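You operate a simulated robot arm through the tools that you are given. There is no shell and no other tool. Be economical: measure what you need, move in short steps, check, and stop when the job is done.

Carry out the task below with a simulated robot arm. There is one attempt and no reset: what you move stays moved.

JOB
Ready the album: day sign on Sat, page clamped, purple marker swapped for the green one.
Fine: the green marker goes in the red cup, the purple one back in the white stand; leave the third marker there.

It is judged by the outcome, as a careful person would: the job done as asked, and still so three seconds after it is handed in. It fails if anything else is knocked over, pushed out of place, dropped, spilled or broken.

ROBOT AND FRAMES
A 7-joint arm with a two-finger parallel gripper, fixed in place. Base frame: the origin is at the foot of the arm, x ahead of it, y to its left, z up. Units: mm, degrees, N and s.
Its first joint turns from -166.0 to 166.0 degrees. Payload 4.4 kg.
The tool frame sits at the grasp point between the pads (the TCP): z along the fingers, y along the line on which they close. The tips reach 23 mm beyond it. Largest opening 94 mm; finger width 38, thickness 10; the body of the gripper, 54 by 96 mm, starts 39 mm behind the TCP.
Orientation is told as [roll, pitch, yaw] about the base's x, y, z axes, in that order, counted from this pose: with the fingers straight down and closing along the base's y, the tool's x points along the base's -x, its y along +y and its z along -z.

CONTROLS
- The arm moves only by the tool apply_moves. Its argument "rows" is a list of rows, each a list of 7 numbers: the shift along the tool's x, y, z in mm, then the turn, a rotation vector about the tool's x, y, z in degrees, then the gripper command, from -1 (fully open) to 1 (shut), values between in proportion. In form: [[tx, ty, tz, wx, wy, wz, grip], ...]. A call has 1 to 12 rows; each row is the pose to reach, as a shift and turn from the pose commanded when the call began, along the tool's axes at that moment. Each row takes 0.2 s and may step no farther than 50 mm and 8.6 degrees from the row before; otherwise, or with a gripper value out of range, the whole call is refused. A pose out of reach is approached as far as the arm can. The call stops where the force on the tool passes 40 N (or 10 N more than at its start, if that is more) or the arm is blocked; 0.2 s more then pass. The fingers move at their own pace (about 72 mm/s each) and stop on an object; they squeeze with about 38 N. The grip force told is the motor's: it shows also when the fingers shut on nothing. Time passes only in rows, and 0.2 s behind the last, so rows that repeat a pose let the fingers close. The reply holds the time, the measured pose of the TCP, the force on the tool along the base axes, the opening and the grip force, in the units named above and with some noise.
- Cameras (640 x 400 px; columns grow to the right, rows downward): "scene" is fixed at [49, 500.3, 1375]; the picture's right is [-0.08, -1.00, 0.00], its down [-0.62, 0.05, -0.78] and it looks along [0.78, -0.06, -0.62] (base axes); focal length 339 px, centre (320, 200). "wrist" rides on the gripper at [86, 16, -74] in the tool frame; the picture's right is [-0.18, 0.98, 0.00], its down [-0.58, -0.11, -0.81] and it looks along [-0.79, -0.15, 0.59] (tool axes); focal length 243 px, centre (320, 200). There is no depth. A picture from a camera that has moved, and an enlarged one, comes with that camera's place and axes in the base frame and with its lens.
- get_image(camera): a new picture of that camera. No time passes.
- inspect(camera, box): a new picture of the part [left, top, right, bottom] of that camera's present view, enlarged. No time passes.
- sign_off(): hands the job in; it is judged then, once.

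Go step by step. Nothing tells you positions but the pictures and the camera data: compare them with the known pose of the tool, close in by small moves and look again before you grip or let go. The budget is 120 turns and 64 pictures, counting those below and the enlarged ones. Unless the task says otherwise, let go and move clear before handing in, and close with one line.

The tools are called after "Call:" as a command line: name --pt "numbers of a row" for each row, then --argument value for the rest, lists and objects as JSON in quotes. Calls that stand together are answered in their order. apply_moves: Moves the arm, as the interface text tells. Its arguments: {"type":"object","properties":{"rows":{"type":"array","items":{"type":"array","items":{"type":"number"}}}},"required":["rows"]} The other tools are called the same way: get_image (camera) takes a picture; inspect (camera, box) takes an enlarged picture of a part of a camera's view; sign_off () hands the job in.

At the start:

```text
time_s: 0.0
ee_pos: [421.3, 416.8, 1126.5]
tool_rot: [0.0, 0.0, 0.0]
wrist_force: [-0.6, -0.1, 0.2]
gripper_width: 93.9
grip_force: 0.0
```

scene: 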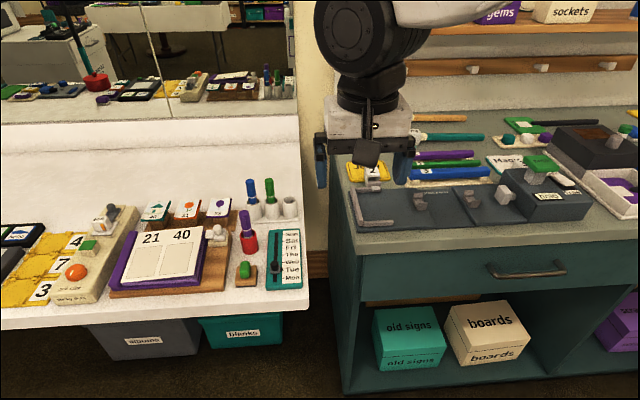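
wrist: 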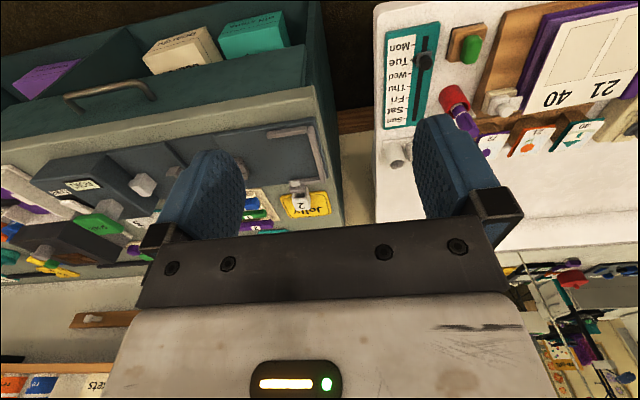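

I see the album, red cup with the purple marker, white stand with blue and green markers and an empty hole, and the day slider. I'll look closer at that area first.

Call:
inspect --camera "scene" --box '[190, 160, 320, 300]'

Call:
inspect --camera "scene" --box '[90, 190, 240, 310]'

Call:
inspect --camera "wrist" --box '[370, 0, 640, 200]'

```text
2.86 times, centred on (255, 230) of scene
camera zoom: at [49.0, 500.3, 1375.0], right [-0.08, -1.0, 0.0], down [-0.62, 0.05, -0.78], along [0.78, -0.06, -0.62], focal length 969 px, centre (506, 114)
```

zoom: 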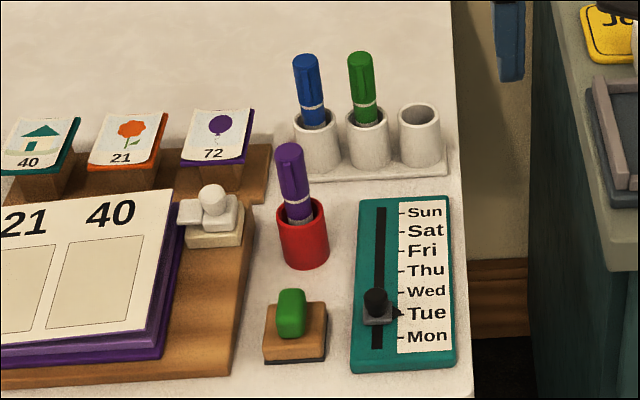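

```text
3.33 times, centred on (165, 250) of scene
camera zoom: at [49.0, 500.3, 1375.0], right [-0.08, -1.0, 0.0], down [-0.62, 0.05, -0.78], along [0.78, -0.06, -0.62], focal length 1130 px, centre (837, 33)
```

zoom: 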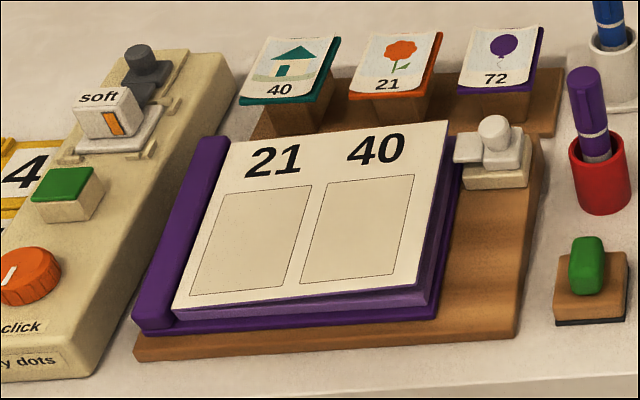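

```text
2.00 times, centred on (505, 100) of wrist
camera zoom: at [334.2, 432.2, 1200.4], right [0.18, 0.98, 0.0], down [0.58, -0.11, 0.81], along [0.79, -0.15, -0.59], focal length 485 px, centre (-50, 400)
```

zoom: 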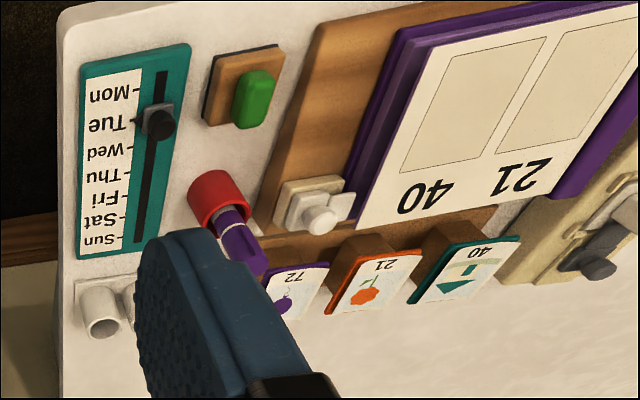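

The key points triangulate roughly to: slider knob (535, 560), red cup (622, 622), and stand holes blue (722, 615), green (727, 570), empty (738, 526). I'll move closer above them for a better look.

Call:
apply_moves --pt "-23 27 17 0 0 0 -1" --pt "-46 54 34 0 0 0 -1" --pt "-69 81 51 0 0 0 -1" --pt "-92 108 68 0 0 0 -1" --pt "-115 135 85 0 0 0 -1" --pt "-139 163 106 0 0 0 -1"

Call:
get_image --camera "wrist"

Call:
get_image --camera "scene"

```text
time_s: 1.4
ee_pos: [560.0, 576.9, 1018.4]
tool_rot: [0.0, -0.1, 0.0]
wrist_force: [1.0, -0.3, 0.1]
gripper_width: 94.1
grip_force: 0.1
```

```text
58 pictures are left
camera wrist: at [473.9, 593.1, 1093.3], right [0.18, 0.98, 0.0], down [0.58, -0.11, 0.81], along [0.79, -0.15, -0.59], focal length 243 px, centre (320, 200)
```

wrist: 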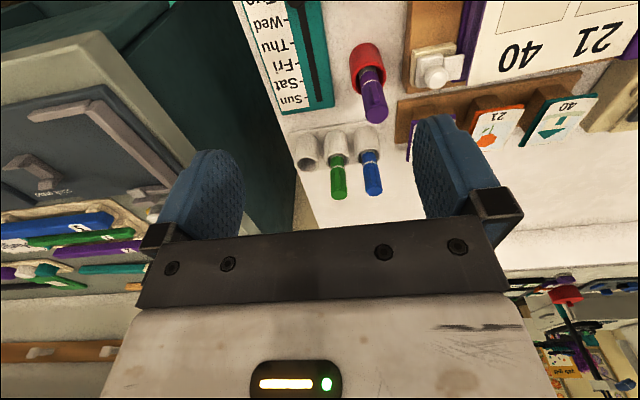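

```text
57 pictures are left
```

scene: 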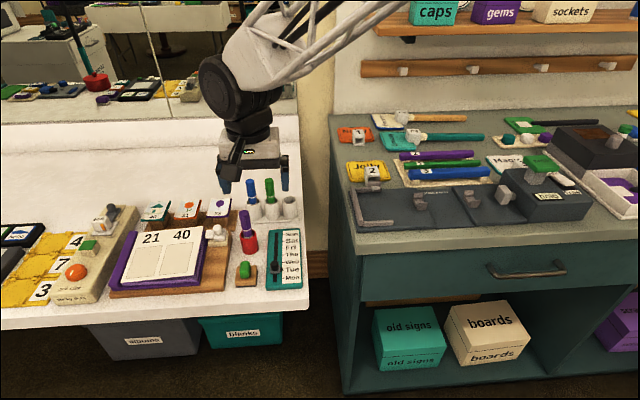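

Call:
inspect --camera "wrist" --box '[240, 0, 480, 200]'

Call:
inspect --camera "wrist" --box '[390, 20, 490, 120]'

Call:
inspect --camera "scene" --box '[190, 210, 250, 260]'

```text
2.00 times, centred on (360, 100) of wrist
camera zoom: at [473.9, 593.1, 1093.3], right [0.18, 0.98, 0.0], down [0.58, -0.11, 0.81], along [0.79, -0.15, -0.59], focal length 485 px, centre (240, 400)
```

zoom: 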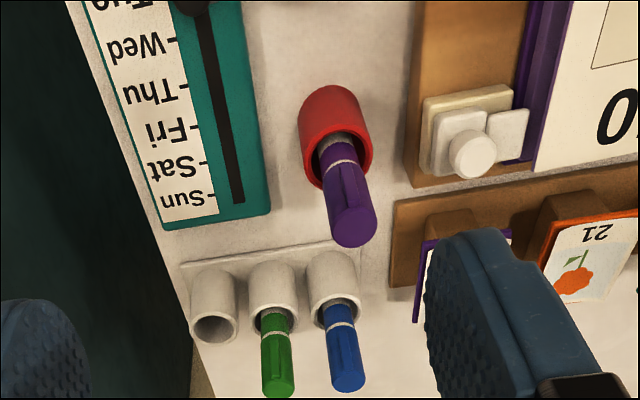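

```text
4.00 times, centred on (440, 70) of wrist
camera zoom: at [473.9, 593.1, 1093.3], right [0.18, 0.98, 0.0], down [0.58, -0.11, 0.81], along [0.79, -0.15, -0.59], focal length 970 px, centre (-160, 720)
```

zoom: 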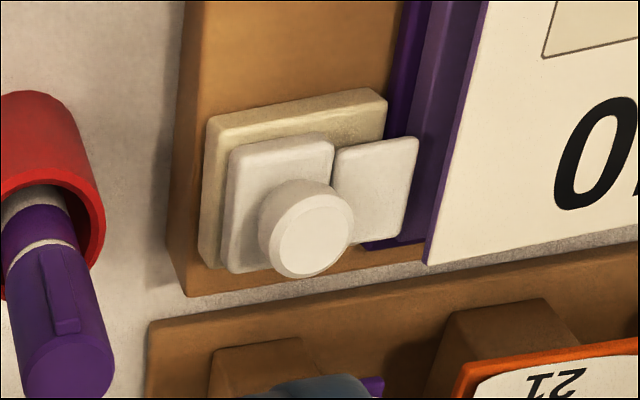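

```text
8.00 times, centred on (220, 235) of scene
camera zoom: at [49.0, 500.3, 1375.0], right [-0.08, -1.0, 0.0], down [-0.62, 0.05, -0.78], along [0.78, -0.06, -0.62], focal length 2713 px, centre (1120, -80)
```

zoom: 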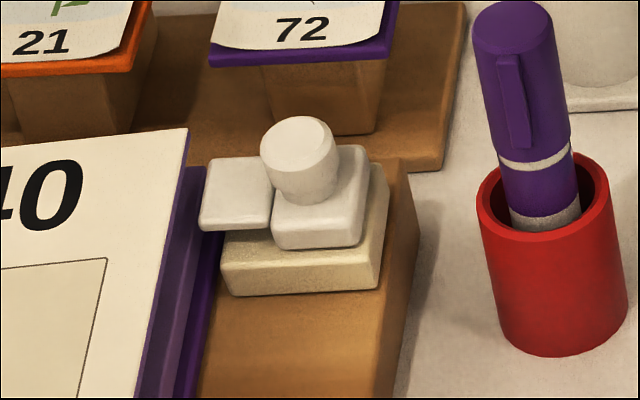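

The clamp is a sliding knob with a jaw to be pushed left over the page. First the purple marker: I move above it, at about (620, 621, top 893), with a partial opening.

Call:
apply_moves --pt "-20 14 26 0 0 0 -0.06" --pt "-40 28 52 0 0 0 -0.06" --pt "-59 42 78 0 0 0 -0.06" --pt "-59 42 78 0 0 0 -0.06"

Call:
get_image --camera "wrist"

Call:
inspect --camera "scene" --box '[180, 150, 310, 290]'

```text
time_s: 2.4
ee_pos: [619.0, 621.5, 944.0]
tool_rot: [-0.1, 0.0, 0.0]
wrist_force: [0.4, 0.0, -0.4]
gripper_width: 49.9
grip_force: 0.0
```

```text
53 pictures are left
camera wrist: at [532.3, 636.9, 1017.6], right [0.18, 0.98, 0.0], down [0.58, -0.11, 0.81], along [0.79, -0.15, -0.59], focal length 243 px, centre (320, 200)
```

wrist: 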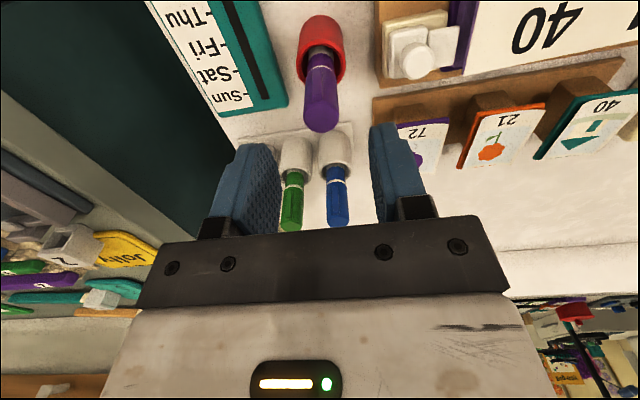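

```text
2.86 times, centred on (245, 220) of scene
camera zoom: at [49.0, 500.3, 1375.0], right [-0.08, -1.0, 0.0], down [-0.62, 0.05, -0.78], along [0.78, -0.06, -0.62], focal length 969 px, centre (534, 143)
```

zoom: 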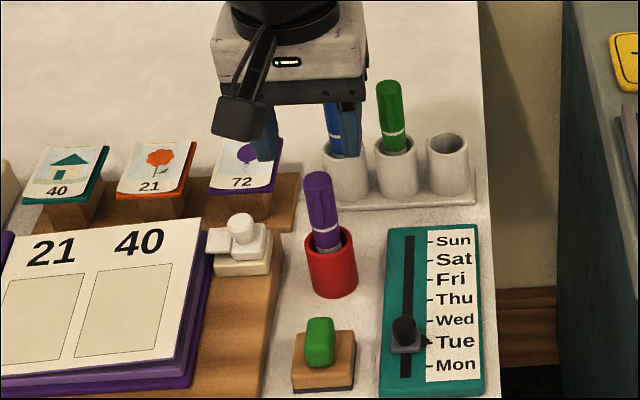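

The marker top sits at about (617, 621), directly under the fingers and nearly vertical. I descend to z ≈ 873 and close.

Call:
apply_moves --pt "2 0 24 0 0 0 -0.06" --pt "2 0 48 0 0 0 -0.06" --pt "2 0 71 0 0 0 -0.06" --pt "2 0 71 0 0 0 -0.06"

Call:
get_image --camera "wrist"

```text
time_s: 3.4
ee_pos: [616.3, 621.6, 872.7]
tool_rot: [0.0, 0.0, 0.1]
wrist_force: [-0.5, 0.4, 0.1]
gripper_width: 50.0
grip_force: 0.1
```

```text
51 pictures are left
camera wrist: at [529.7, 636.5, 946.6], right [0.18, 0.98, 0.0], down [0.58, -0.11, 0.81], along [0.79, -0.15, -0.59], focal length 243 px, centre (320, 200)
```

wrist: 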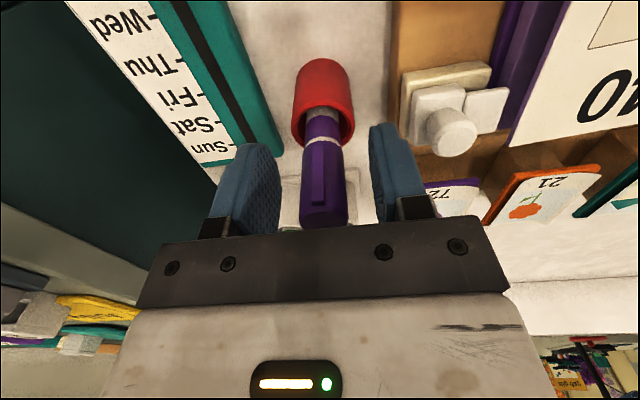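

It's centered between the pads; close and lift straight up.

Call:
apply_moves --pt "0 0 0 0 0 0 1" --pt "0 0 0 0 0 0 1" --pt "0 0 0 0 0 0 1"

Call:
apply_moves --pt "0 0 -25 0 0 0 1" --pt "0 0 -50 0 0 0 1" --pt "0 0 -75 0 0 0 1" --pt "0 0 -100 0 0 0 1" --pt "0 0 -125 0 0 0 1" --pt "0 0 -140 0 0 0 1"

Call:
get_image --camera "wrist"

Call:
inspect --camera "scene" --box '[180, 110, 310, 290]'

```text
time_s: 4.2
ee_pos: [617.6, 621.0, 873.0]
tool_rot: [0.0, 0.0, 0.1]
wrist_force: [0.0, 0.3, 0.4]
gripper_width: 20.5
grip_force: 37.6
```

```text
time_s: 5.6
ee_pos: [618.0, 621.4, 1010.5]
tool_rot: [0.0, 0.1, 0.0]
wrist_force: [-0.8, -0.4, -1.0]
gripper_width: 20.5
grip_force: 37.7
```

```text
50 pictures are left
camera wrist: at [530.9, 637.0, 1085.0], right [0.18, 0.98, 0.0], down [0.58, -0.11, 0.81], along [0.79, -0.15, -0.59], focal length 243 px, centre (320, 200)
```

wrist: 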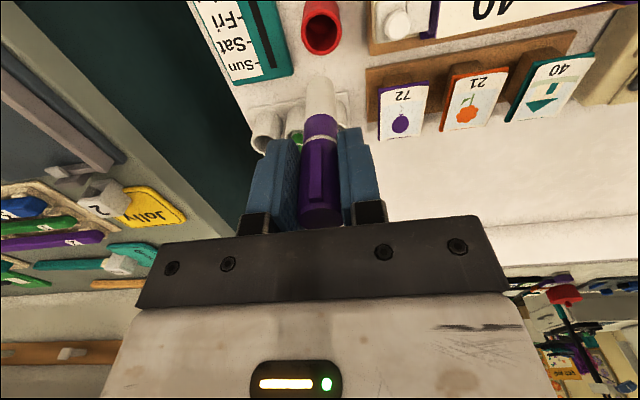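

```text
2.22 times, centred on (245, 200) of scene
camera zoom: at [49.0, 500.3, 1375.0], right [-0.08, -1.0, 0.0], down [-0.62, 0.05, -0.78], along [0.78, -0.06, -0.62], focal length 754 px, centre (487, 200)
```

zoom: 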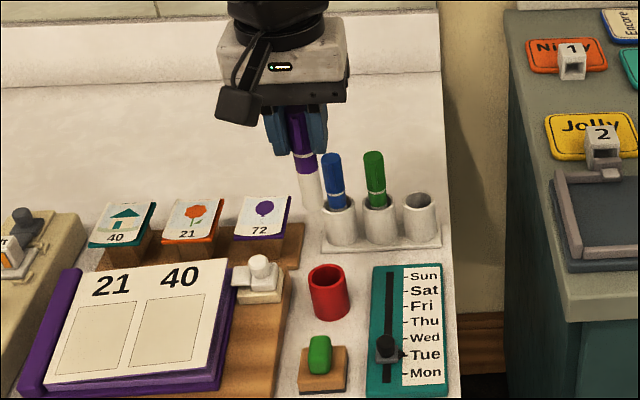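

The purple marker is held, its bottom about 93 mm below the TCP. I take it around in front (−y first, then +x) to above the empty hole, and then check alignment.

Call:
apply_moves --pt "0 -32 0 0 0 0 1" --pt "0 -64 0 0 0 0 1" --pt "0 -96 0 0 0 0 1" --pt "-36 -96 0 0 0 0 1" --pt "-72 -96 0 0 0 0 1" --pt "-110 -96 0 0 0 0 1" --pt "-110 -96 20 0 0 0 1" --pt "-110 -96 20 0 0 0 1"

Call:
inspect --camera "wrist" --box '[240, 20, 420, 220]'

Call:
inspect --camera "scene" --box '[230, 110, 310, 230]'

```text
time_s: 7.4
ee_pos: [728.4, 523.1, 991.0]
tool_rot: [0.0, 0.0, 0.0]
wrist_force: [0.6, 0.2, 0.0]
gripper_width: 20.6
grip_force: 37.7
```

```text
2.00 times, centred on (330, 120) of wrist
camera zoom: at [641.7, 539.0, 1064.9], right [0.18, 0.98, 0.0], down [0.58, -0.11, 0.81], along [0.79, -0.15, -0.59], focal length 485 px, centre (300, 360)
```

zoom: 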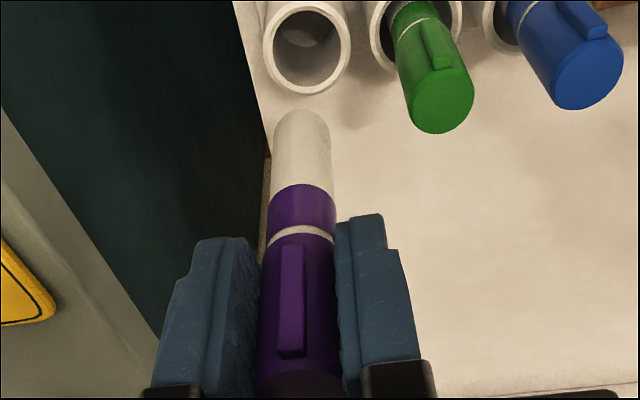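

```text
3.33 times, centred on (270, 170) of scene
camera zoom: at [49.0, 500.3, 1375.0], right [-0.08, -1.0, 0.0], down [-0.62, 0.05, -0.78], along [0.78, -0.06, -0.62], focal length 1130 px, centre (487, 300)
```

zoom: 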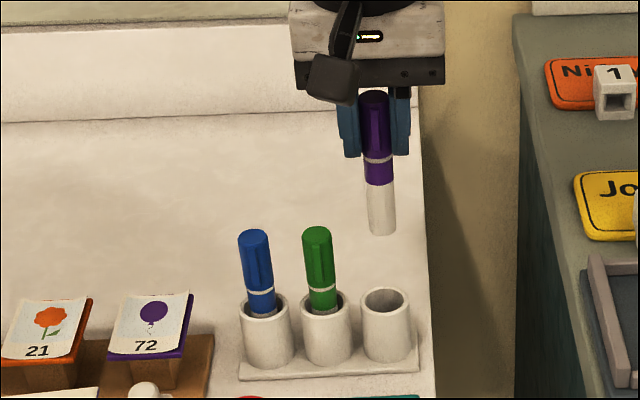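

Triangulation puts the hole at about (724.5, 525.5, rim ≈ 843), and the marker bottom at (728, 523, 906). I'll shift by −3.5 in x and +2 in y, go down to just above the rim, and check again.

Call:
apply_moves --pt "3.5 2 15 0 0 0 1" --pt "3.5 2 35 0 0 0 1" --pt "3.5 2 52 0 0 0 1" --pt "3.5 2 52 0 0 0 1"

Call:
inspect --camera "wrist" --box '[240, 20, 420, 220]'

Call:
inspect --camera "scene" --box '[250, 150, 310, 220]'

```text
time_s: 8.4
ee_pos: [722.3, 528.2, 938.5]
tool_rot: [0.1, 0.1, 0.1]
wrist_force: [-0.6, -0.4, -1.2]
gripper_width: 20.7
grip_force: 38.1
```

```text
2.00 times, centred on (330, 120) of wrist
camera zoom: at [635.6, 543.9, 1012.8], right [0.18, 0.98, 0.0], down [0.58, -0.11, 0.81], along [0.79, -0.15, -0.59], focal length 485 px, centre (300, 360)
```

zoom: 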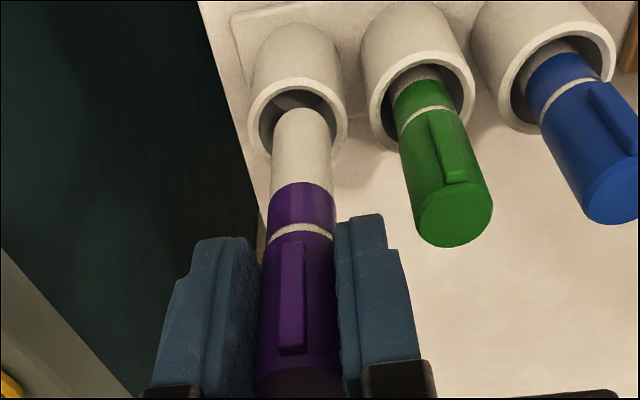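

```text
5.71 times, centred on (280, 185) of scene
camera zoom: at [49.0, 500.3, 1375.0], right [-0.08, -1.0, 0.0], down [-0.62, 0.05, -0.78], along [0.78, -0.06, -0.62], focal length 1938 px, centre (549, 286)
```

zoom: 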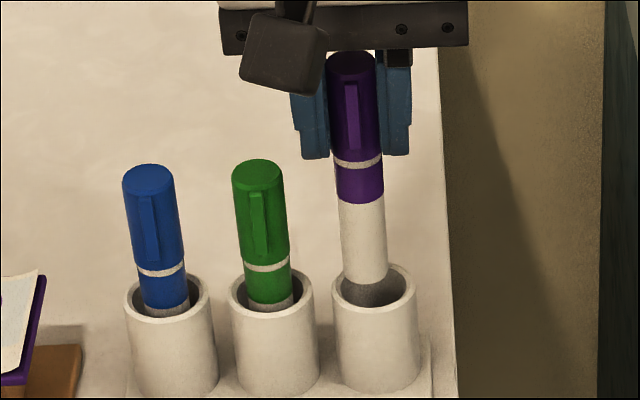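

The marker is slightly left of the hole centre. I correct by about −2.5 in y and lower it in gently, letting contact stop me.

Call:
apply_moves --pt "0 -2.5 0 0 0 0 1" --pt "0 -2.5 10 0 0 0 1" --pt "0 -2.5 20 0 0 0 1" --pt "0 -2.5 30 0 0 0 1" --pt "0 -2.5 38 0 0 0 1" --pt "0 -2.5 46 0 0 0 1"

Call:
inspect --camera "scene" --box '[250, 150, 310, 220]'

```text
time_s: 9.8
ee_pos: [724.4, 525.3, 894.2]
tool_rot: [0.1, 0.0, 0.0]
wrist_force: [0.2, 0.5, 0.1]
gripper_width: 20.5
grip_force: 38.3
```

```text
5.71 times, centred on (280, 185) of scene
camera zoom: at [49.0, 500.3, 1375.0], right [-0.08, -1.0, 0.0], down [-0.62, 0.05, -0.78], along [0.78, -0.06, -0.62], focal length 1938 px, centre (549, 286)
```

zoom: 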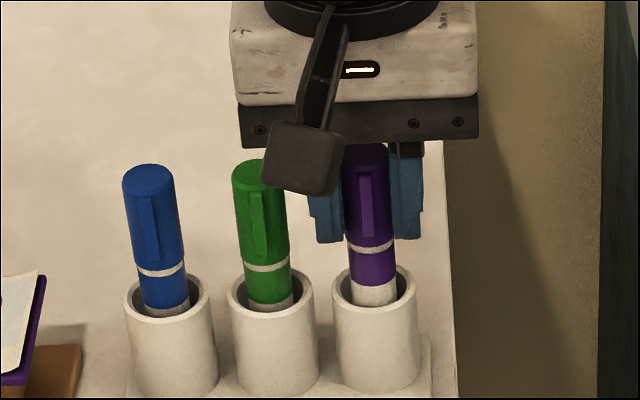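

It is inside the hole with about 11 mm left; I lower in small steps.

Call:
apply_moves --pt "0 0 4 0 0 0 1" --pt "0 0 7 0 0 0 1" --pt "0 0 9 0 0 0 1" --pt "0 0 10.5 0 0 0 1"

Call:
inspect --camera "scene" --box '[250, 150, 310, 220]'

```text
time_s: 10.8
ee_pos: [723.2, 525.9, 885.0]
tool_rot: [0.0, 0.1, -0.1]
wrist_force: [0.0, -0.7, 4.2]
gripper_width: 20.4
grip_force: 38.4
```

```text
5.71 times, centred on (280, 185) of scene
camera zoom: at [49.0, 500.3, 1375.0], right [-0.08, -1.0, 0.0], down [-0.62, 0.05, -0.78], along [0.78, -0.06, -0.62], focal length 1938 px, centre (549, 286)
```

zoom: 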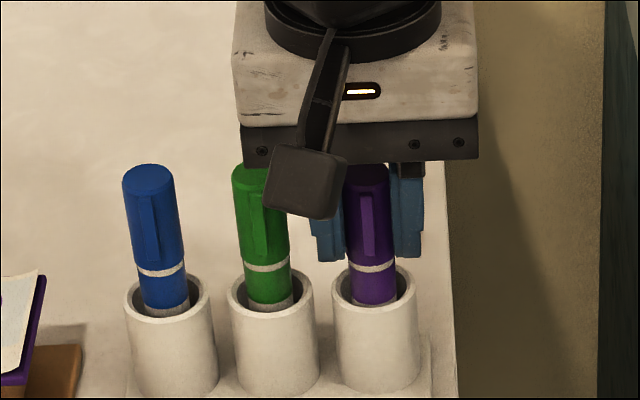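

The bottom touched (4 N) and it is level with its neighbours. I release with a small opening to spare the green marker, then lift.

Call:
apply_moves --pt "0 0 0 0 0 0 0.3" --pt "0 0 0 0 0 0 0.3" --pt "0 0 -15 0 0 0 0.3" --pt "0 0 -40 0 0 0 0.3" --pt "0 0 -65 0 0 0 0.3" --pt "0 0 -65 0 0 0 0.3"

Call:
inspect --camera "wrist" --box '[240, 20, 440, 220]'

Call:
inspect --camera "scene" --box '[230, 150, 310, 220]'

```text
time_s: 12.2
ee_pos: [722.7, 525.3, 948.7]
tool_rot: [0.1, 0.0, -0.1]
wrist_force: [0.7, 0.0, -0.6]
gripper_width: 33.0
grip_force: 0.1
```

```text
2.00 times, centred on (340, 120) of wrist
camera zoom: at [635.3, 541.1, 1023.1], right [0.18, 0.98, 0.0], down [0.58, -0.11, 0.81], along [0.79, -0.15, -0.59], focal length 485 px, centre (280, 360)
```

zoom: 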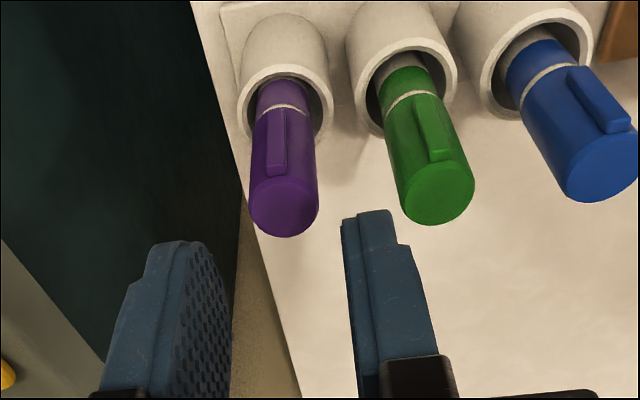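

```text
5.71 times, centred on (270, 185) of scene
camera zoom: at [49.0, 500.3, 1375.0], right [-0.08, -1.0, 0.0], down [-0.62, 0.05, -0.78], along [0.78, -0.06, -0.62], focal length 1938 px, centre (606, 286)
```

zoom: 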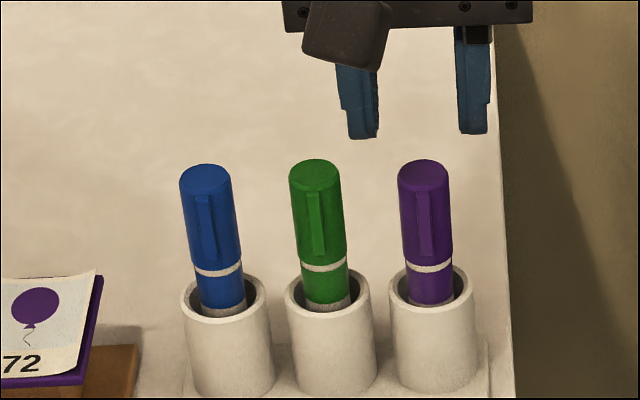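

The purple marker is seated. Green top is at about (724.5, 570.5), 45 mm left, so I shift over it, descend to z ≈ 884, and check.

Call:
apply_moves --pt "-1 22 0 0 0 0 0.3" --pt "-2 45 0 0 0 0 0.3" --pt "-2 45 0 0 0 0 0.3"

Call:
inspect --camera "wrist" --box '[240, 20, 440, 220]'

```text
time_s: 13.0
ee_pos: [725.0, 570.2, 949.2]
tool_rot: [0.1, -0.1, -0.1]
wrist_force: [-0.1, 0.0, -0.1]
gripper_width: 32.6
grip_force: 0.0
```

```text
2.00 times, centred on (340, 120) of wrist
camera zoom: at [638.0, 585.8, 1022.6], right [0.18, 0.98, 0.0], down [0.58, -0.11, 0.81], along [0.79, -0.15, -0.59], focal length 485 px, centre (280, 360)
```

zoom: 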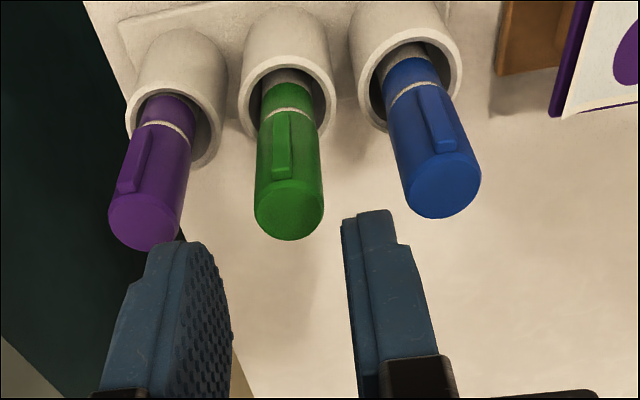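

Well aligned; shift 1 mm left and descend, then close.

Call:
apply_moves --pt "0 1 20 0 0 0 0.3" --pt "0 1 40 0 0 0 0.3" --pt "0 1 55 0 0 0 0.3" --pt "0 1 64 0 0 0 0.3" --pt "0 1 64 0 0 0 0.3"

Call:
inspect --camera "scene" --box '[230, 150, 310, 220]'

```text
time_s: 14.2
ee_pos: [725.5, 572.0, 882.0]
tool_rot: [0.1, 0.1, 0.0]
wrist_force: [0.6, 0.2, 0.8]
gripper_width: 32.6
grip_force: 0.0
```

```text
5.71 times, centred on (270, 185) of scene
camera zoom: at [49.0, 500.3, 1375.0], right [-0.08, -1.0, 0.0], down [-0.62, 0.05, -0.78], along [0.78, -0.06, -0.62], focal length 1938 px, centre (606, 286)
```

zoom: 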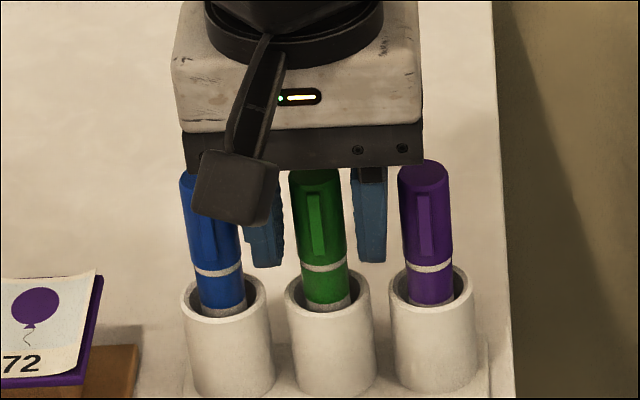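

Fingers straddle the green marker. Close, lift clear, go −x in front of the stand.

Call:
apply_moves --pt "0 0 0 0 0 0 1" --pt "0 0 0 0 0 0 1" --pt "0 0 -25 0 0 0 1" --pt "0 0 -50 0 0 0 1" --pt "0 0 -75 0 0 0 1" --pt "0 0 -100 0 0 0 1" --pt "0 0 -130 0 0 0 1" --pt "40 0 -130 0 0 0 1" --pt "80 20 -130 0 0 0 1" --pt "109 48 -130 0 0 0 1" --pt "109 48 -110 0 0 0 1" --pt "109 48 -110 0 0 0 1"

Call:
inspect --camera "wrist" --box '[230, 0, 430, 200]'

Call:
inspect --camera "scene" --box '[200, 140, 310, 270]'

```text
time_s: 16.8
ee_pos: [616.6, 619.3, 993.4]
tool_rot: [0.0, 0.0, -0.1]
wrist_force: [0.2, 0.7, -0.4]
gripper_width: 20.6
grip_force: 38.3
```

```text
2.00 times, centred on (330, 100) of wrist
camera zoom: at [529.2, 634.2, 1068.8], right [0.18, 0.98, 0.0], down [0.58, -0.11, 0.81], along [0.79, -0.15, -0.59], focal length 485 px, centre (300, 400)
```

zoom: 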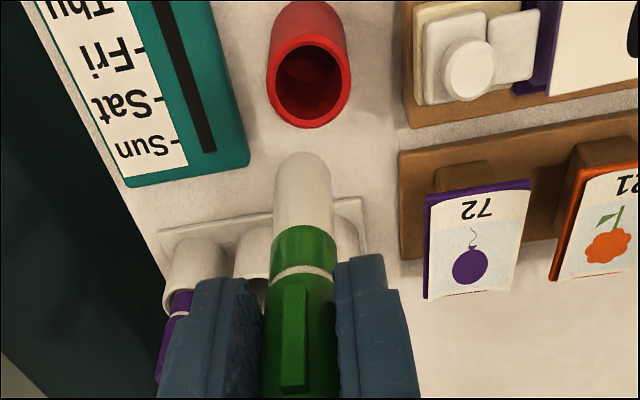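

```text
3.08 times, centred on (255, 205) of scene
camera zoom: at [49.0, 500.3, 1375.0], right [-0.08, -1.0, 0.0], down [-0.62, 0.05, -0.78], along [0.78, -0.06, -0.62], focal length 1043 px, centre (520, 185)
```

zoom: 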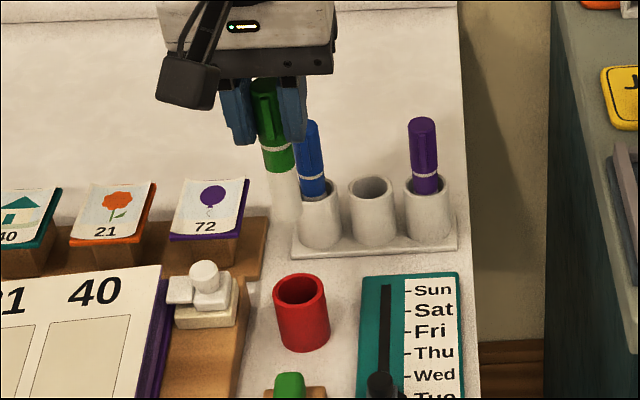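

Cup rim centre is at about (615, 622, 836), and the marker at (617, 619). I correct and descend to just above the rim.

Call:
apply_moves --pt "1.5 2.5 15 0 0 0 1" --pt "1.5 2.5 35 0 0 0 1" --pt "1.5 2.5 58 0 0 0 1" --pt "1.5 2.5 58 0 0 0 1"

Call:
inspect --camera "wrist" --box '[230, 0, 430, 200]'

Call:
inspect --camera "scene" --box '[215, 180, 285, 260]'

```text
time_s: 17.8
ee_pos: [615.4, 621.2, 935.8]
tool_rot: [0.0, 0.0, 0.1]
wrist_force: [0.1, -0.6, -0.6]
gripper_width: 20.5
grip_force: 38.2
```

```text
2.00 times, centred on (330, 100) of wrist
camera zoom: at [528.5, 636.4, 1009.1], right [0.18, 0.98, 0.0], down [0.58, -0.11, 0.81], along [0.79, -0.15, -0.59], focal length 485 px, centre (300, 400)
```

zoom: 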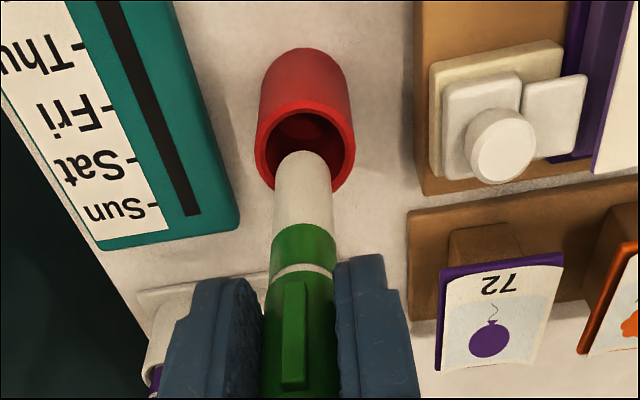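

```text
5.00 times, centred on (250, 220) of scene
camera zoom: at [49.0, 500.3, 1375.0], right [-0.08, -1.0, 0.0], down [-0.62, 0.05, -0.78], along [0.78, -0.06, -0.62], focal length 1696 px, centre (670, 100)
```

zoom: 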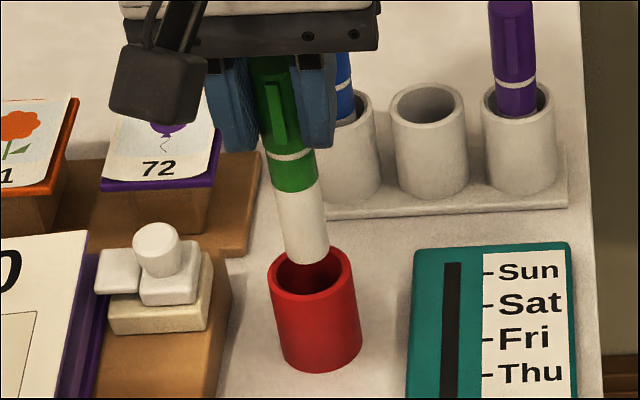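

The marker needs about −3.5 mm in x; then I lower partway and check.

Call:
apply_moves --pt "3.5 0.7 0 0 0 0 1" --pt "3.5 0.7 8 0 0 0 1" --pt "3.5 0.7 16 0 0 0 1" --pt "3.5 0.7 25 0 0 0 1" --pt "3.5 0.7 35 0 0 0 1"

Call:
inspect --camera "scene" --box '[215, 180, 285, 260]'

```text
time_s: 19.0
ee_pos: [612.1, 620.4, 901.1]
tool_rot: [0.0, -0.1, 0.0]
wrist_force: [0.8, 0.1, 0.2]
gripper_width: 20.7
grip_force: 38.4
```

```text
5.00 times, centred on (250, 220) of scene
camera zoom: at [49.0, 500.3, 1375.0], right [-0.08, -1.0, 0.0], down [-0.62, 0.05, -0.78], along [0.78, -0.06, -0.62], focal length 1696 px, centre (670, 100)
```

zoom: 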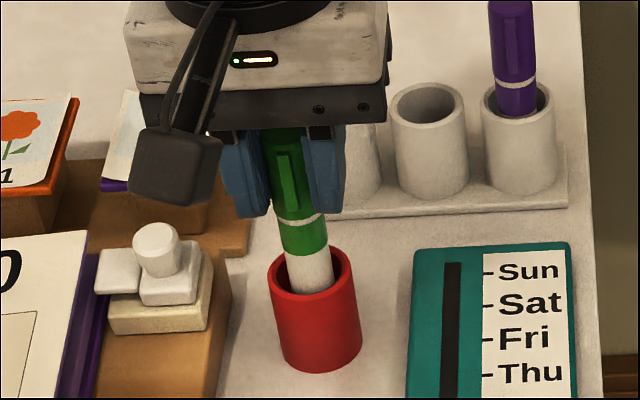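

It's inside. I continue down about 28 mm, with small steps at the end.

Call:
apply_moves --pt "0 0 8 0 0 0 1" --pt "0 0 16 0 0 0 1" --pt "0 0 22 0 0 0 1" --pt "0 0 25 0 0 0 1" --pt "0 0 27 0 0 0 1" --pt "0 0 29 0 0 0 1"

Call:
inspect --camera "scene" --box '[215, 180, 285, 260]'

```text
time_s: 20.0
ee_pos: [612.5, 621.8, 880.7]
tool_rot: [0.3, -0.3, 0.1]
wrist_force: [0.3, -2.2, 5.6]
gripper_width: 20.1
grip_force: 37.9
stopped in row 5: the force on the tool passed its limit (the readings are from after the stop); the commanded pose is now the measured one
```

```text
5.00 times, centred on (250, 220) of scene
camera zoom: at [49.0, 500.3, 1375.0], right [-0.08, -1.0, 0.0], down [-0.62, 0.05, -0.78], along [0.78, -0.06, -0.62], focal length 1696 px, centre (670, 100)
```

zoom: 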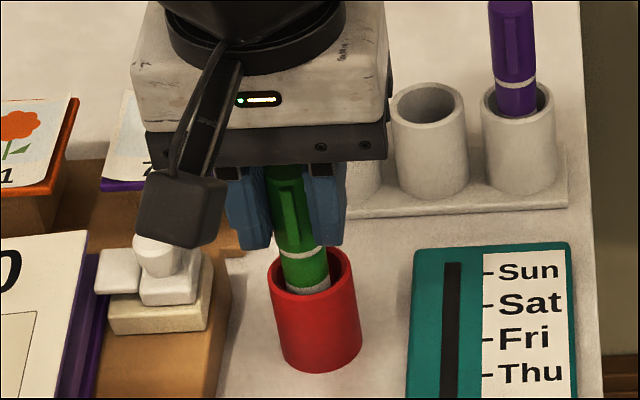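

The bottom was reached, at a depth like the purple marker's was. Release with a modest opening and lift.

Call:
apply_moves --pt "0 0 0 0 0 0 0.2" --pt "0 0 0 0 0 0 0.2" --pt "0 0 -15 0 0 0 0.2" --pt "0 0 -40 0 0 0 0.2" --pt "0 0 -70 0 0 0 0.2" --pt "0 0 -70 0 0 0 0.2"

Call:
inspect --camera "scene" --box '[190, 150, 310, 300]'

Call:
get_image --camera "wrist"

```text
time_s: 21.4
ee_pos: [610.4, 622.9, 950.7]
tool_rot: [0.3, -0.2, 0.1]
wrist_force: [-0.8, -0.4, -0.8]
gripper_width: 37.4
grip_force: 0.0
```

```text
2.67 times, centred on (250, 225) of scene
camera zoom: at [49.0, 500.3, 1375.0], right [-0.08, -1.0, 0.0], down [-0.62, 0.05, -0.78], along [0.78, -0.06, -0.62], focal length 904 px, centre (507, 133)
```

zoom: 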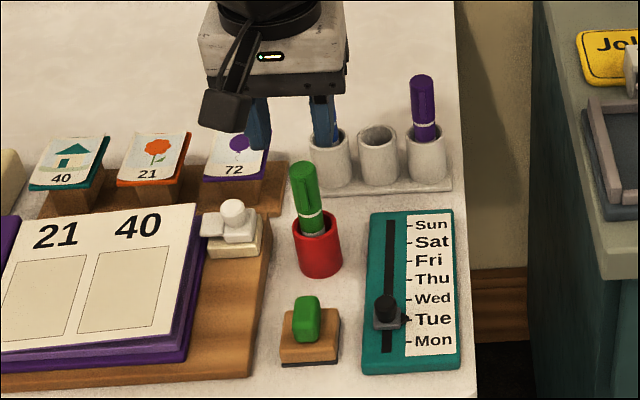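

```text
31 pictures are left
camera wrist: at [523.3, 638.2, 1024.7], right [0.18, 0.98, 0.01], down [0.58, -0.11, 0.81], along [0.8, -0.15, -0.59], focal length 243 px, centre (320, 200)
```

wrist: 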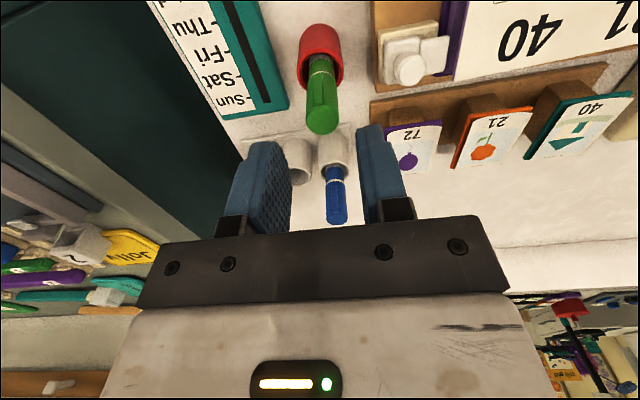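

Both markers are placed. Next the day slider: knob at about (538, 561), with a track along x. I'll rotate to yaw +90 (fingers closing along x, camera on the clear −y side) above the knob.

Call:
apply_moves --pt "6.4 -5.6 -1 0 0 -8.18 0.0" --pt "12.8 -11.2 -2 0 0 -16.36 0.0" --pt "19.2 -16.8 -3 0 0 -24.54 0.0" --pt "25.6 -22.4 -4 0 0 -32.7 0.0" --pt "32 -28 -5 0 0 -40.9 0.0" --pt "38.4 -33.6 -6 0 0 -49.1 0.0" --pt "44.8 -39.2 -7 0 0 -57.3 0.0" --pt "51.2 -44.8 -8 0 0 -65.4 0.0" --pt "57.6 -50.4 -9 0 0 -73.6 0.0" --pt "64 -56 -9 0 0 -81.8 0.0" --pt "70 -62 -9 0 0 -90 0.0" --pt "70 -62 -9 0 0 -90 0.0"

Call:
get_image --camera "wrist"

Call:
inspect --camera "scene" --box '[230, 200, 310, 300]'

```text
time_s: 24.0
ee_pos: [540.1, 561.1, 959.3]
tool_rot: [-0.3, -0.2, 90.2]
wrist_force: [-0.3, -0.7, -0.4]
gripper_width: 47.1
grip_force: 0.1
```

```text
30 pictures are left
camera wrist: at [524.9, 473.2, 1033.1], right [-0.98, 0.18, 0.0], down [0.1, 0.58, 0.81], along [0.15, 0.8, -0.59], focal length 243 px, centre (320, 200)
```

wrist: 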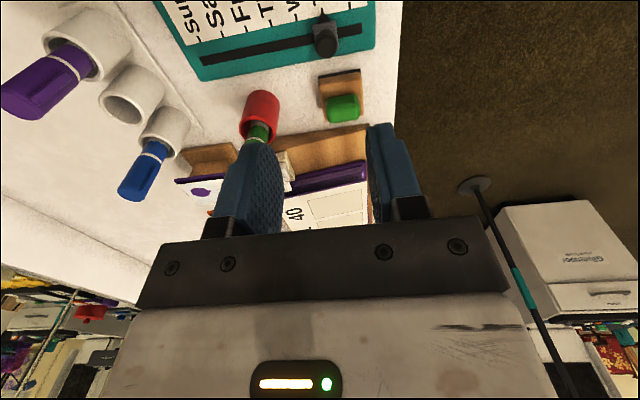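

```text
4.00 times, centred on (270, 250) of scene
camera zoom: at [49.0, 500.3, 1375.0], right [-0.08, -1.0, 0.0], down [-0.62, 0.05, -0.78], along [0.78, -0.06, -0.62], focal length 1356 px, centre (520, 0)
```

zoom: 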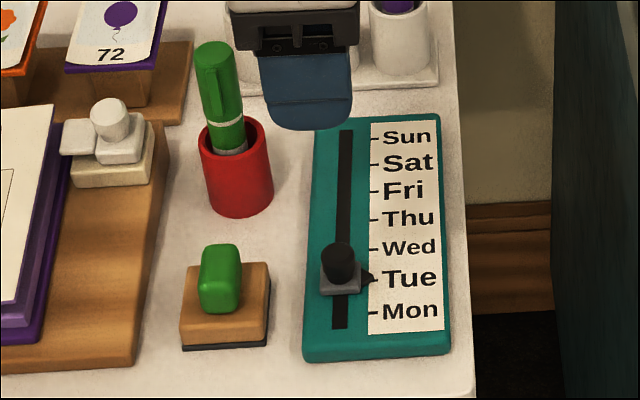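

Knob top at about (538, 558, 821). I descend part way and check.

Call:
apply_moves --pt "2 1.5 40 0 0 0 0.0" --pt "2 1.5 80 0 0 0 0.0" --pt "2 1.5 105 0 0 0 0.0" --pt "2 1.5 115 0 0 0 0.0" --pt "2 1.5 115 0 0 0 0.0"

Call:
inspect --camera "wrist" --box '[200, 50, 440, 240]'

Call:
inspect --camera "scene" --box '[230, 200, 310, 300]'

```text
time_s: 25.2
ee_pos: [542.0, 559.5, 842.7]
tool_rot: [-0.3, -0.4, 89.9]
wrist_force: [0.0, -0.1, -0.2]
gripper_width: 47.1
grip_force: 0.1
```

```text
2.11 times, centred on (320, 145) of wrist
camera zoom: at [525.1, 471.8, 916.3], right [-0.98, 0.18, 0.0], down [0.1, 0.58, 0.81], along [0.15, 0.8, -0.59], focal length 511 px, centre (320, 316)
```

zoom: 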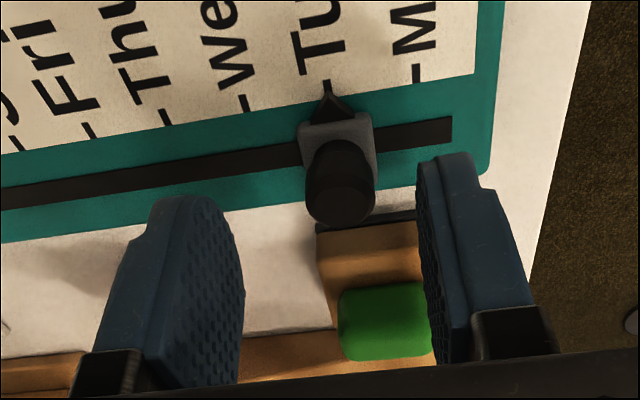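

```text
4.00 times, centred on (270, 250) of scene
camera zoom: at [49.0, 500.3, 1375.0], right [-0.08, -1.0, 0.0], down [-0.62, 0.05, -0.78], along [0.78, -0.06, -0.62], focal length 1356 px, centre (520, 0)
```

zoom: 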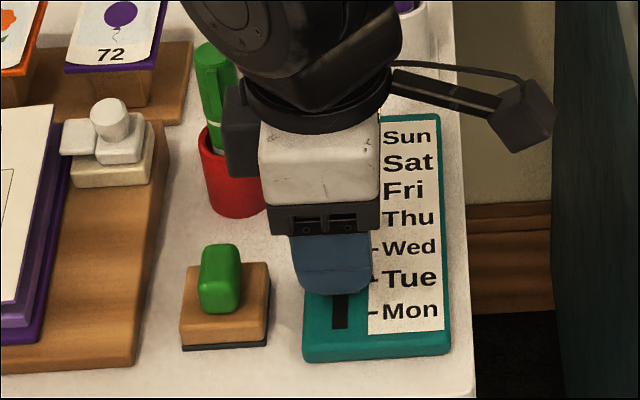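

Knob is slightly toward −x of the TCP; shift −4 mm, descend 13 mm and close.

Call:
apply_moves --pt "2 4 5 0 0 0 0.0" --pt "2 4 10 0 0 0 0.0" --pt "2 4 13 0 0 0 0.0" --pt "2 4 13 0 0 0 0.5" --pt "2 4 13 0 0 0 1" --pt "2 4 13 0 0 0 1"

Call:
inspect --camera "wrist" --box '[200, 50, 440, 240]'

```text
time_s: 26.6
ee_pos: [538.1, 557.2, 830.9]
tool_rot: [-0.2, -0.3, 90.0]
wrist_force: [0.6, -1.3, -1.2]
gripper_width: 16.5
grip_force: 45.0
```

```text
2.11 times, centred on (320, 145) of wrist
camera zoom: at [520.0, 469.6, 904.0], right [-0.98, 0.18, 0.0], down [0.11, 0.58, 0.81], along [0.15, 0.8, -0.59], focal length 511 px, centre (320, 316)
```

zoom: 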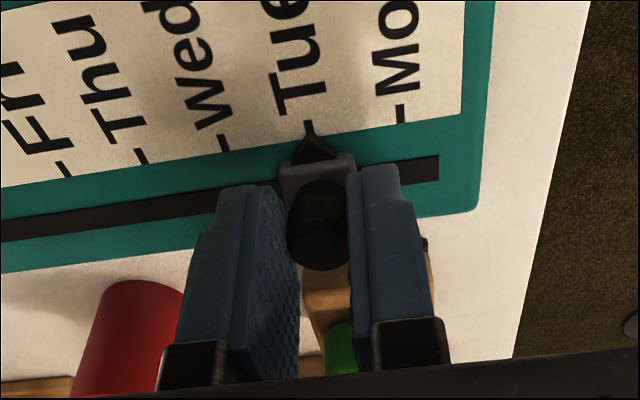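

The knob is gripped with its pointer on Tue; tick spacing is about 21.5 mm, so Sat is about 86 mm in +x. I drag it most of the way, then check.

Call:
apply_moves --pt "0 -7 0 0 0 0 1" --pt "0 -14 0 0 0 0 1" --pt "0 -21 0 0 0 0 1" --pt "0 -28 0 0 0 0 1" --pt "0 -35 0 0 0 0 1" --pt "0 -42 0 0 0 0 1" --pt "0 -49 0 0 0 0 1" --pt "0 -56 0 0 0 0 1" --pt "0 -63 0 0 0 0 1" --pt "0 -70 0 0 0 0 1" --pt "0 -77 0 0 0 0 1" --pt "0 -84 0 0 0 0 1"

Call:
inspect --camera "wrist" --box '[200, 50, 440, 240]'

```text
time_s: 29.2
ee_pos: [622.8, 556.0, 831.8]
tool_rot: [-0.4, -0.4, 90.0]
wrist_force: [1.4, 3.8, -3.1]
gripper_width: 16.4
grip_force: 44.9
```

```text
2.11 times, centred on (320, 145) of wrist
camera zoom: at [605.9, 469.3, 904.3], right [-0.98, 0.18, 0.0], down [0.1, 0.58, 0.81], along [0.15, 0.8, -0.59], focal length 511 px, centre (320, 316)
```

zoom: 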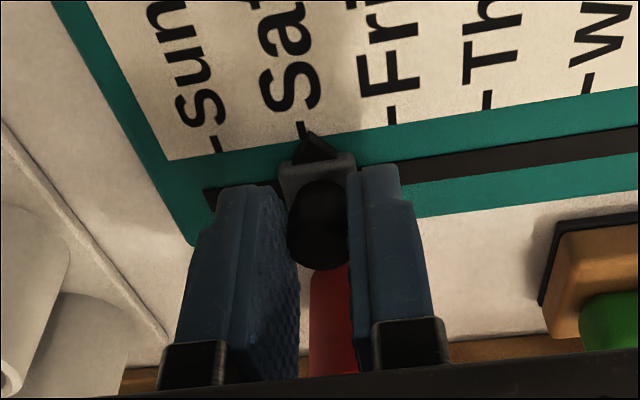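

Pointer is just short of the Sat tick by about 2 mm; nudge it and check enlarged.

Call:
apply_moves --pt "0 -1 0 0 0 0 1" --pt "0 -1.9 0 0 0 0 1" --pt "0 -1.9 0 0 0 0 1"

Call:
inspect --camera "wrist" --box '[270, 70, 370, 150]'

```text
time_s: 30.0
ee_pos: [623.9, 556.8, 829.7]
tool_rot: [-0.4, -0.4, 90.0]
wrist_force: [0.9, 14.2, -8.9]
gripper_width: 16.3
grip_force: 44.7
```

```text
5.00 times, centred on (320, 110) of wrist
camera zoom: at [606.5, 469.3, 904.4], right [-0.98, 0.18, 0.0], down [0.11, 0.58, 0.81], along [0.15, 0.8, -0.59], focal length 1213 px, centre (320, 650)
```

zoom: 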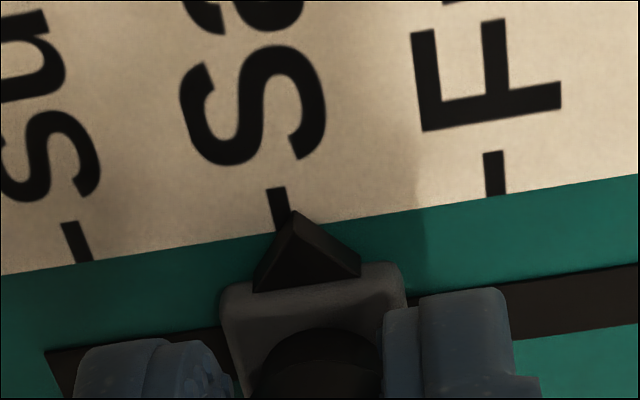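

About 1.5 mm more in +x; I also ease +1 mm in y to relieve the side force.

Call:
apply_moves --pt "-0.7 -0.8 0 0 0 0 1" --pt "-1.2 -1.6 0 0 0 0 1" --pt "-1.2 -1.6 0 0 0 0 1"

Call:
inspect --camera "wrist" --box '[270, 70, 370, 150]'

```text
time_s: 30.8
ee_pos: [626.0, 558.1, 831.1]
tool_rot: [-0.2, -0.1, 90.0]
wrist_force: [0.7, -28.1, 6.9]
gripper_width: 16.3
grip_force: 45.4
```

```text
5.00 times, centred on (320, 110) of wrist
camera zoom: at [608.2, 469.4, 904.5], right [-0.98, 0.18, 0.0], down [0.11, 0.58, 0.81], along [0.15, 0.79, -0.59], focal length 1213 px, centre (320, 650)
```

zoom: 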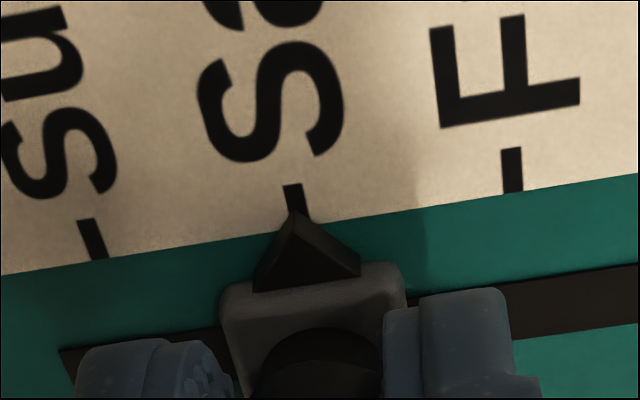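

Pointer is on Sat. I ease the side load, release, and lift straight up.

Call:
apply_moves --pt "0.8 0 0 0 0 0 1" --pt "0.8 0 0 0 0 0 0.3" --pt "0.8 0 0 0 0 0 0.3" --pt "0.8 0 -10 0 0 0 0.3" --pt "0.8 0 -40 0 0 0 0.3" --pt "0.8 0 -80 0 0 0 0.3" --pt "0.8 0 -128 0 0 0 0.3" --pt "0.8 0 -128 0 0 0 0.3"

Call:
inspect --camera "scene" --box '[190, 160, 310, 300]'

Call:
get_image --camera "wrist"

```text
time_s: 32.6
ee_pos: [626.8, 559.3, 956.9]
tool_rot: [-0.3, -0.4, 90.0]
wrist_force: [-0.4, 0.1, -0.4]
gripper_width: 32.7
grip_force: 0.1
```

```text
2.86 times, centred on (250, 230) of scene
camera zoom: at [49.0, 500.3, 1375.0], right [-0.08, -1.0, 0.0], down [-0.62, 0.05, -0.78], along [0.78, -0.06, -0.62], focal length 969 px, centre (520, 114)
```

zoom: 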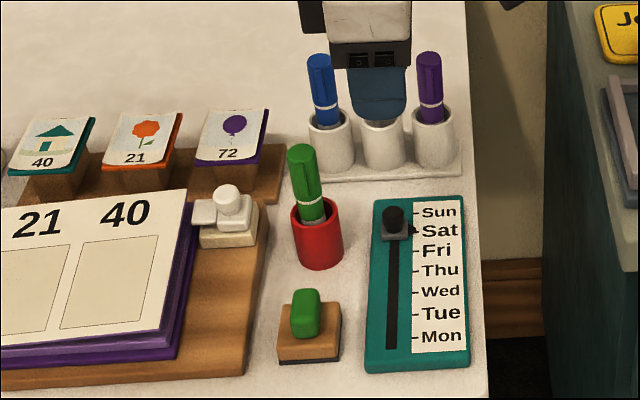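

```text
21 pictures are left
camera wrist: at [609.4, 470.7, 1031.5], right [-0.98, 0.18, 0.0], down [0.11, 0.58, 0.81], along [0.15, 0.8, -0.59], focal length 243 px, centre (320, 200)
```

wrist: 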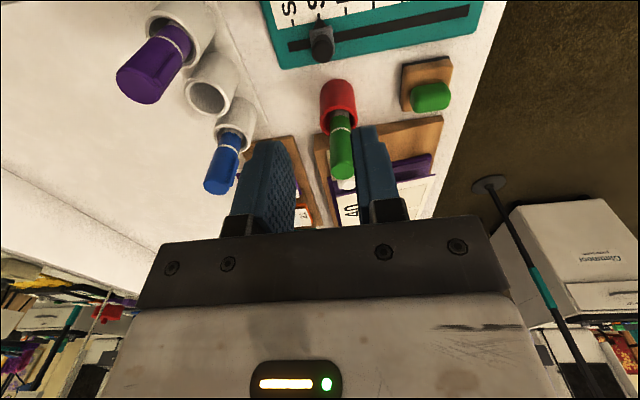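

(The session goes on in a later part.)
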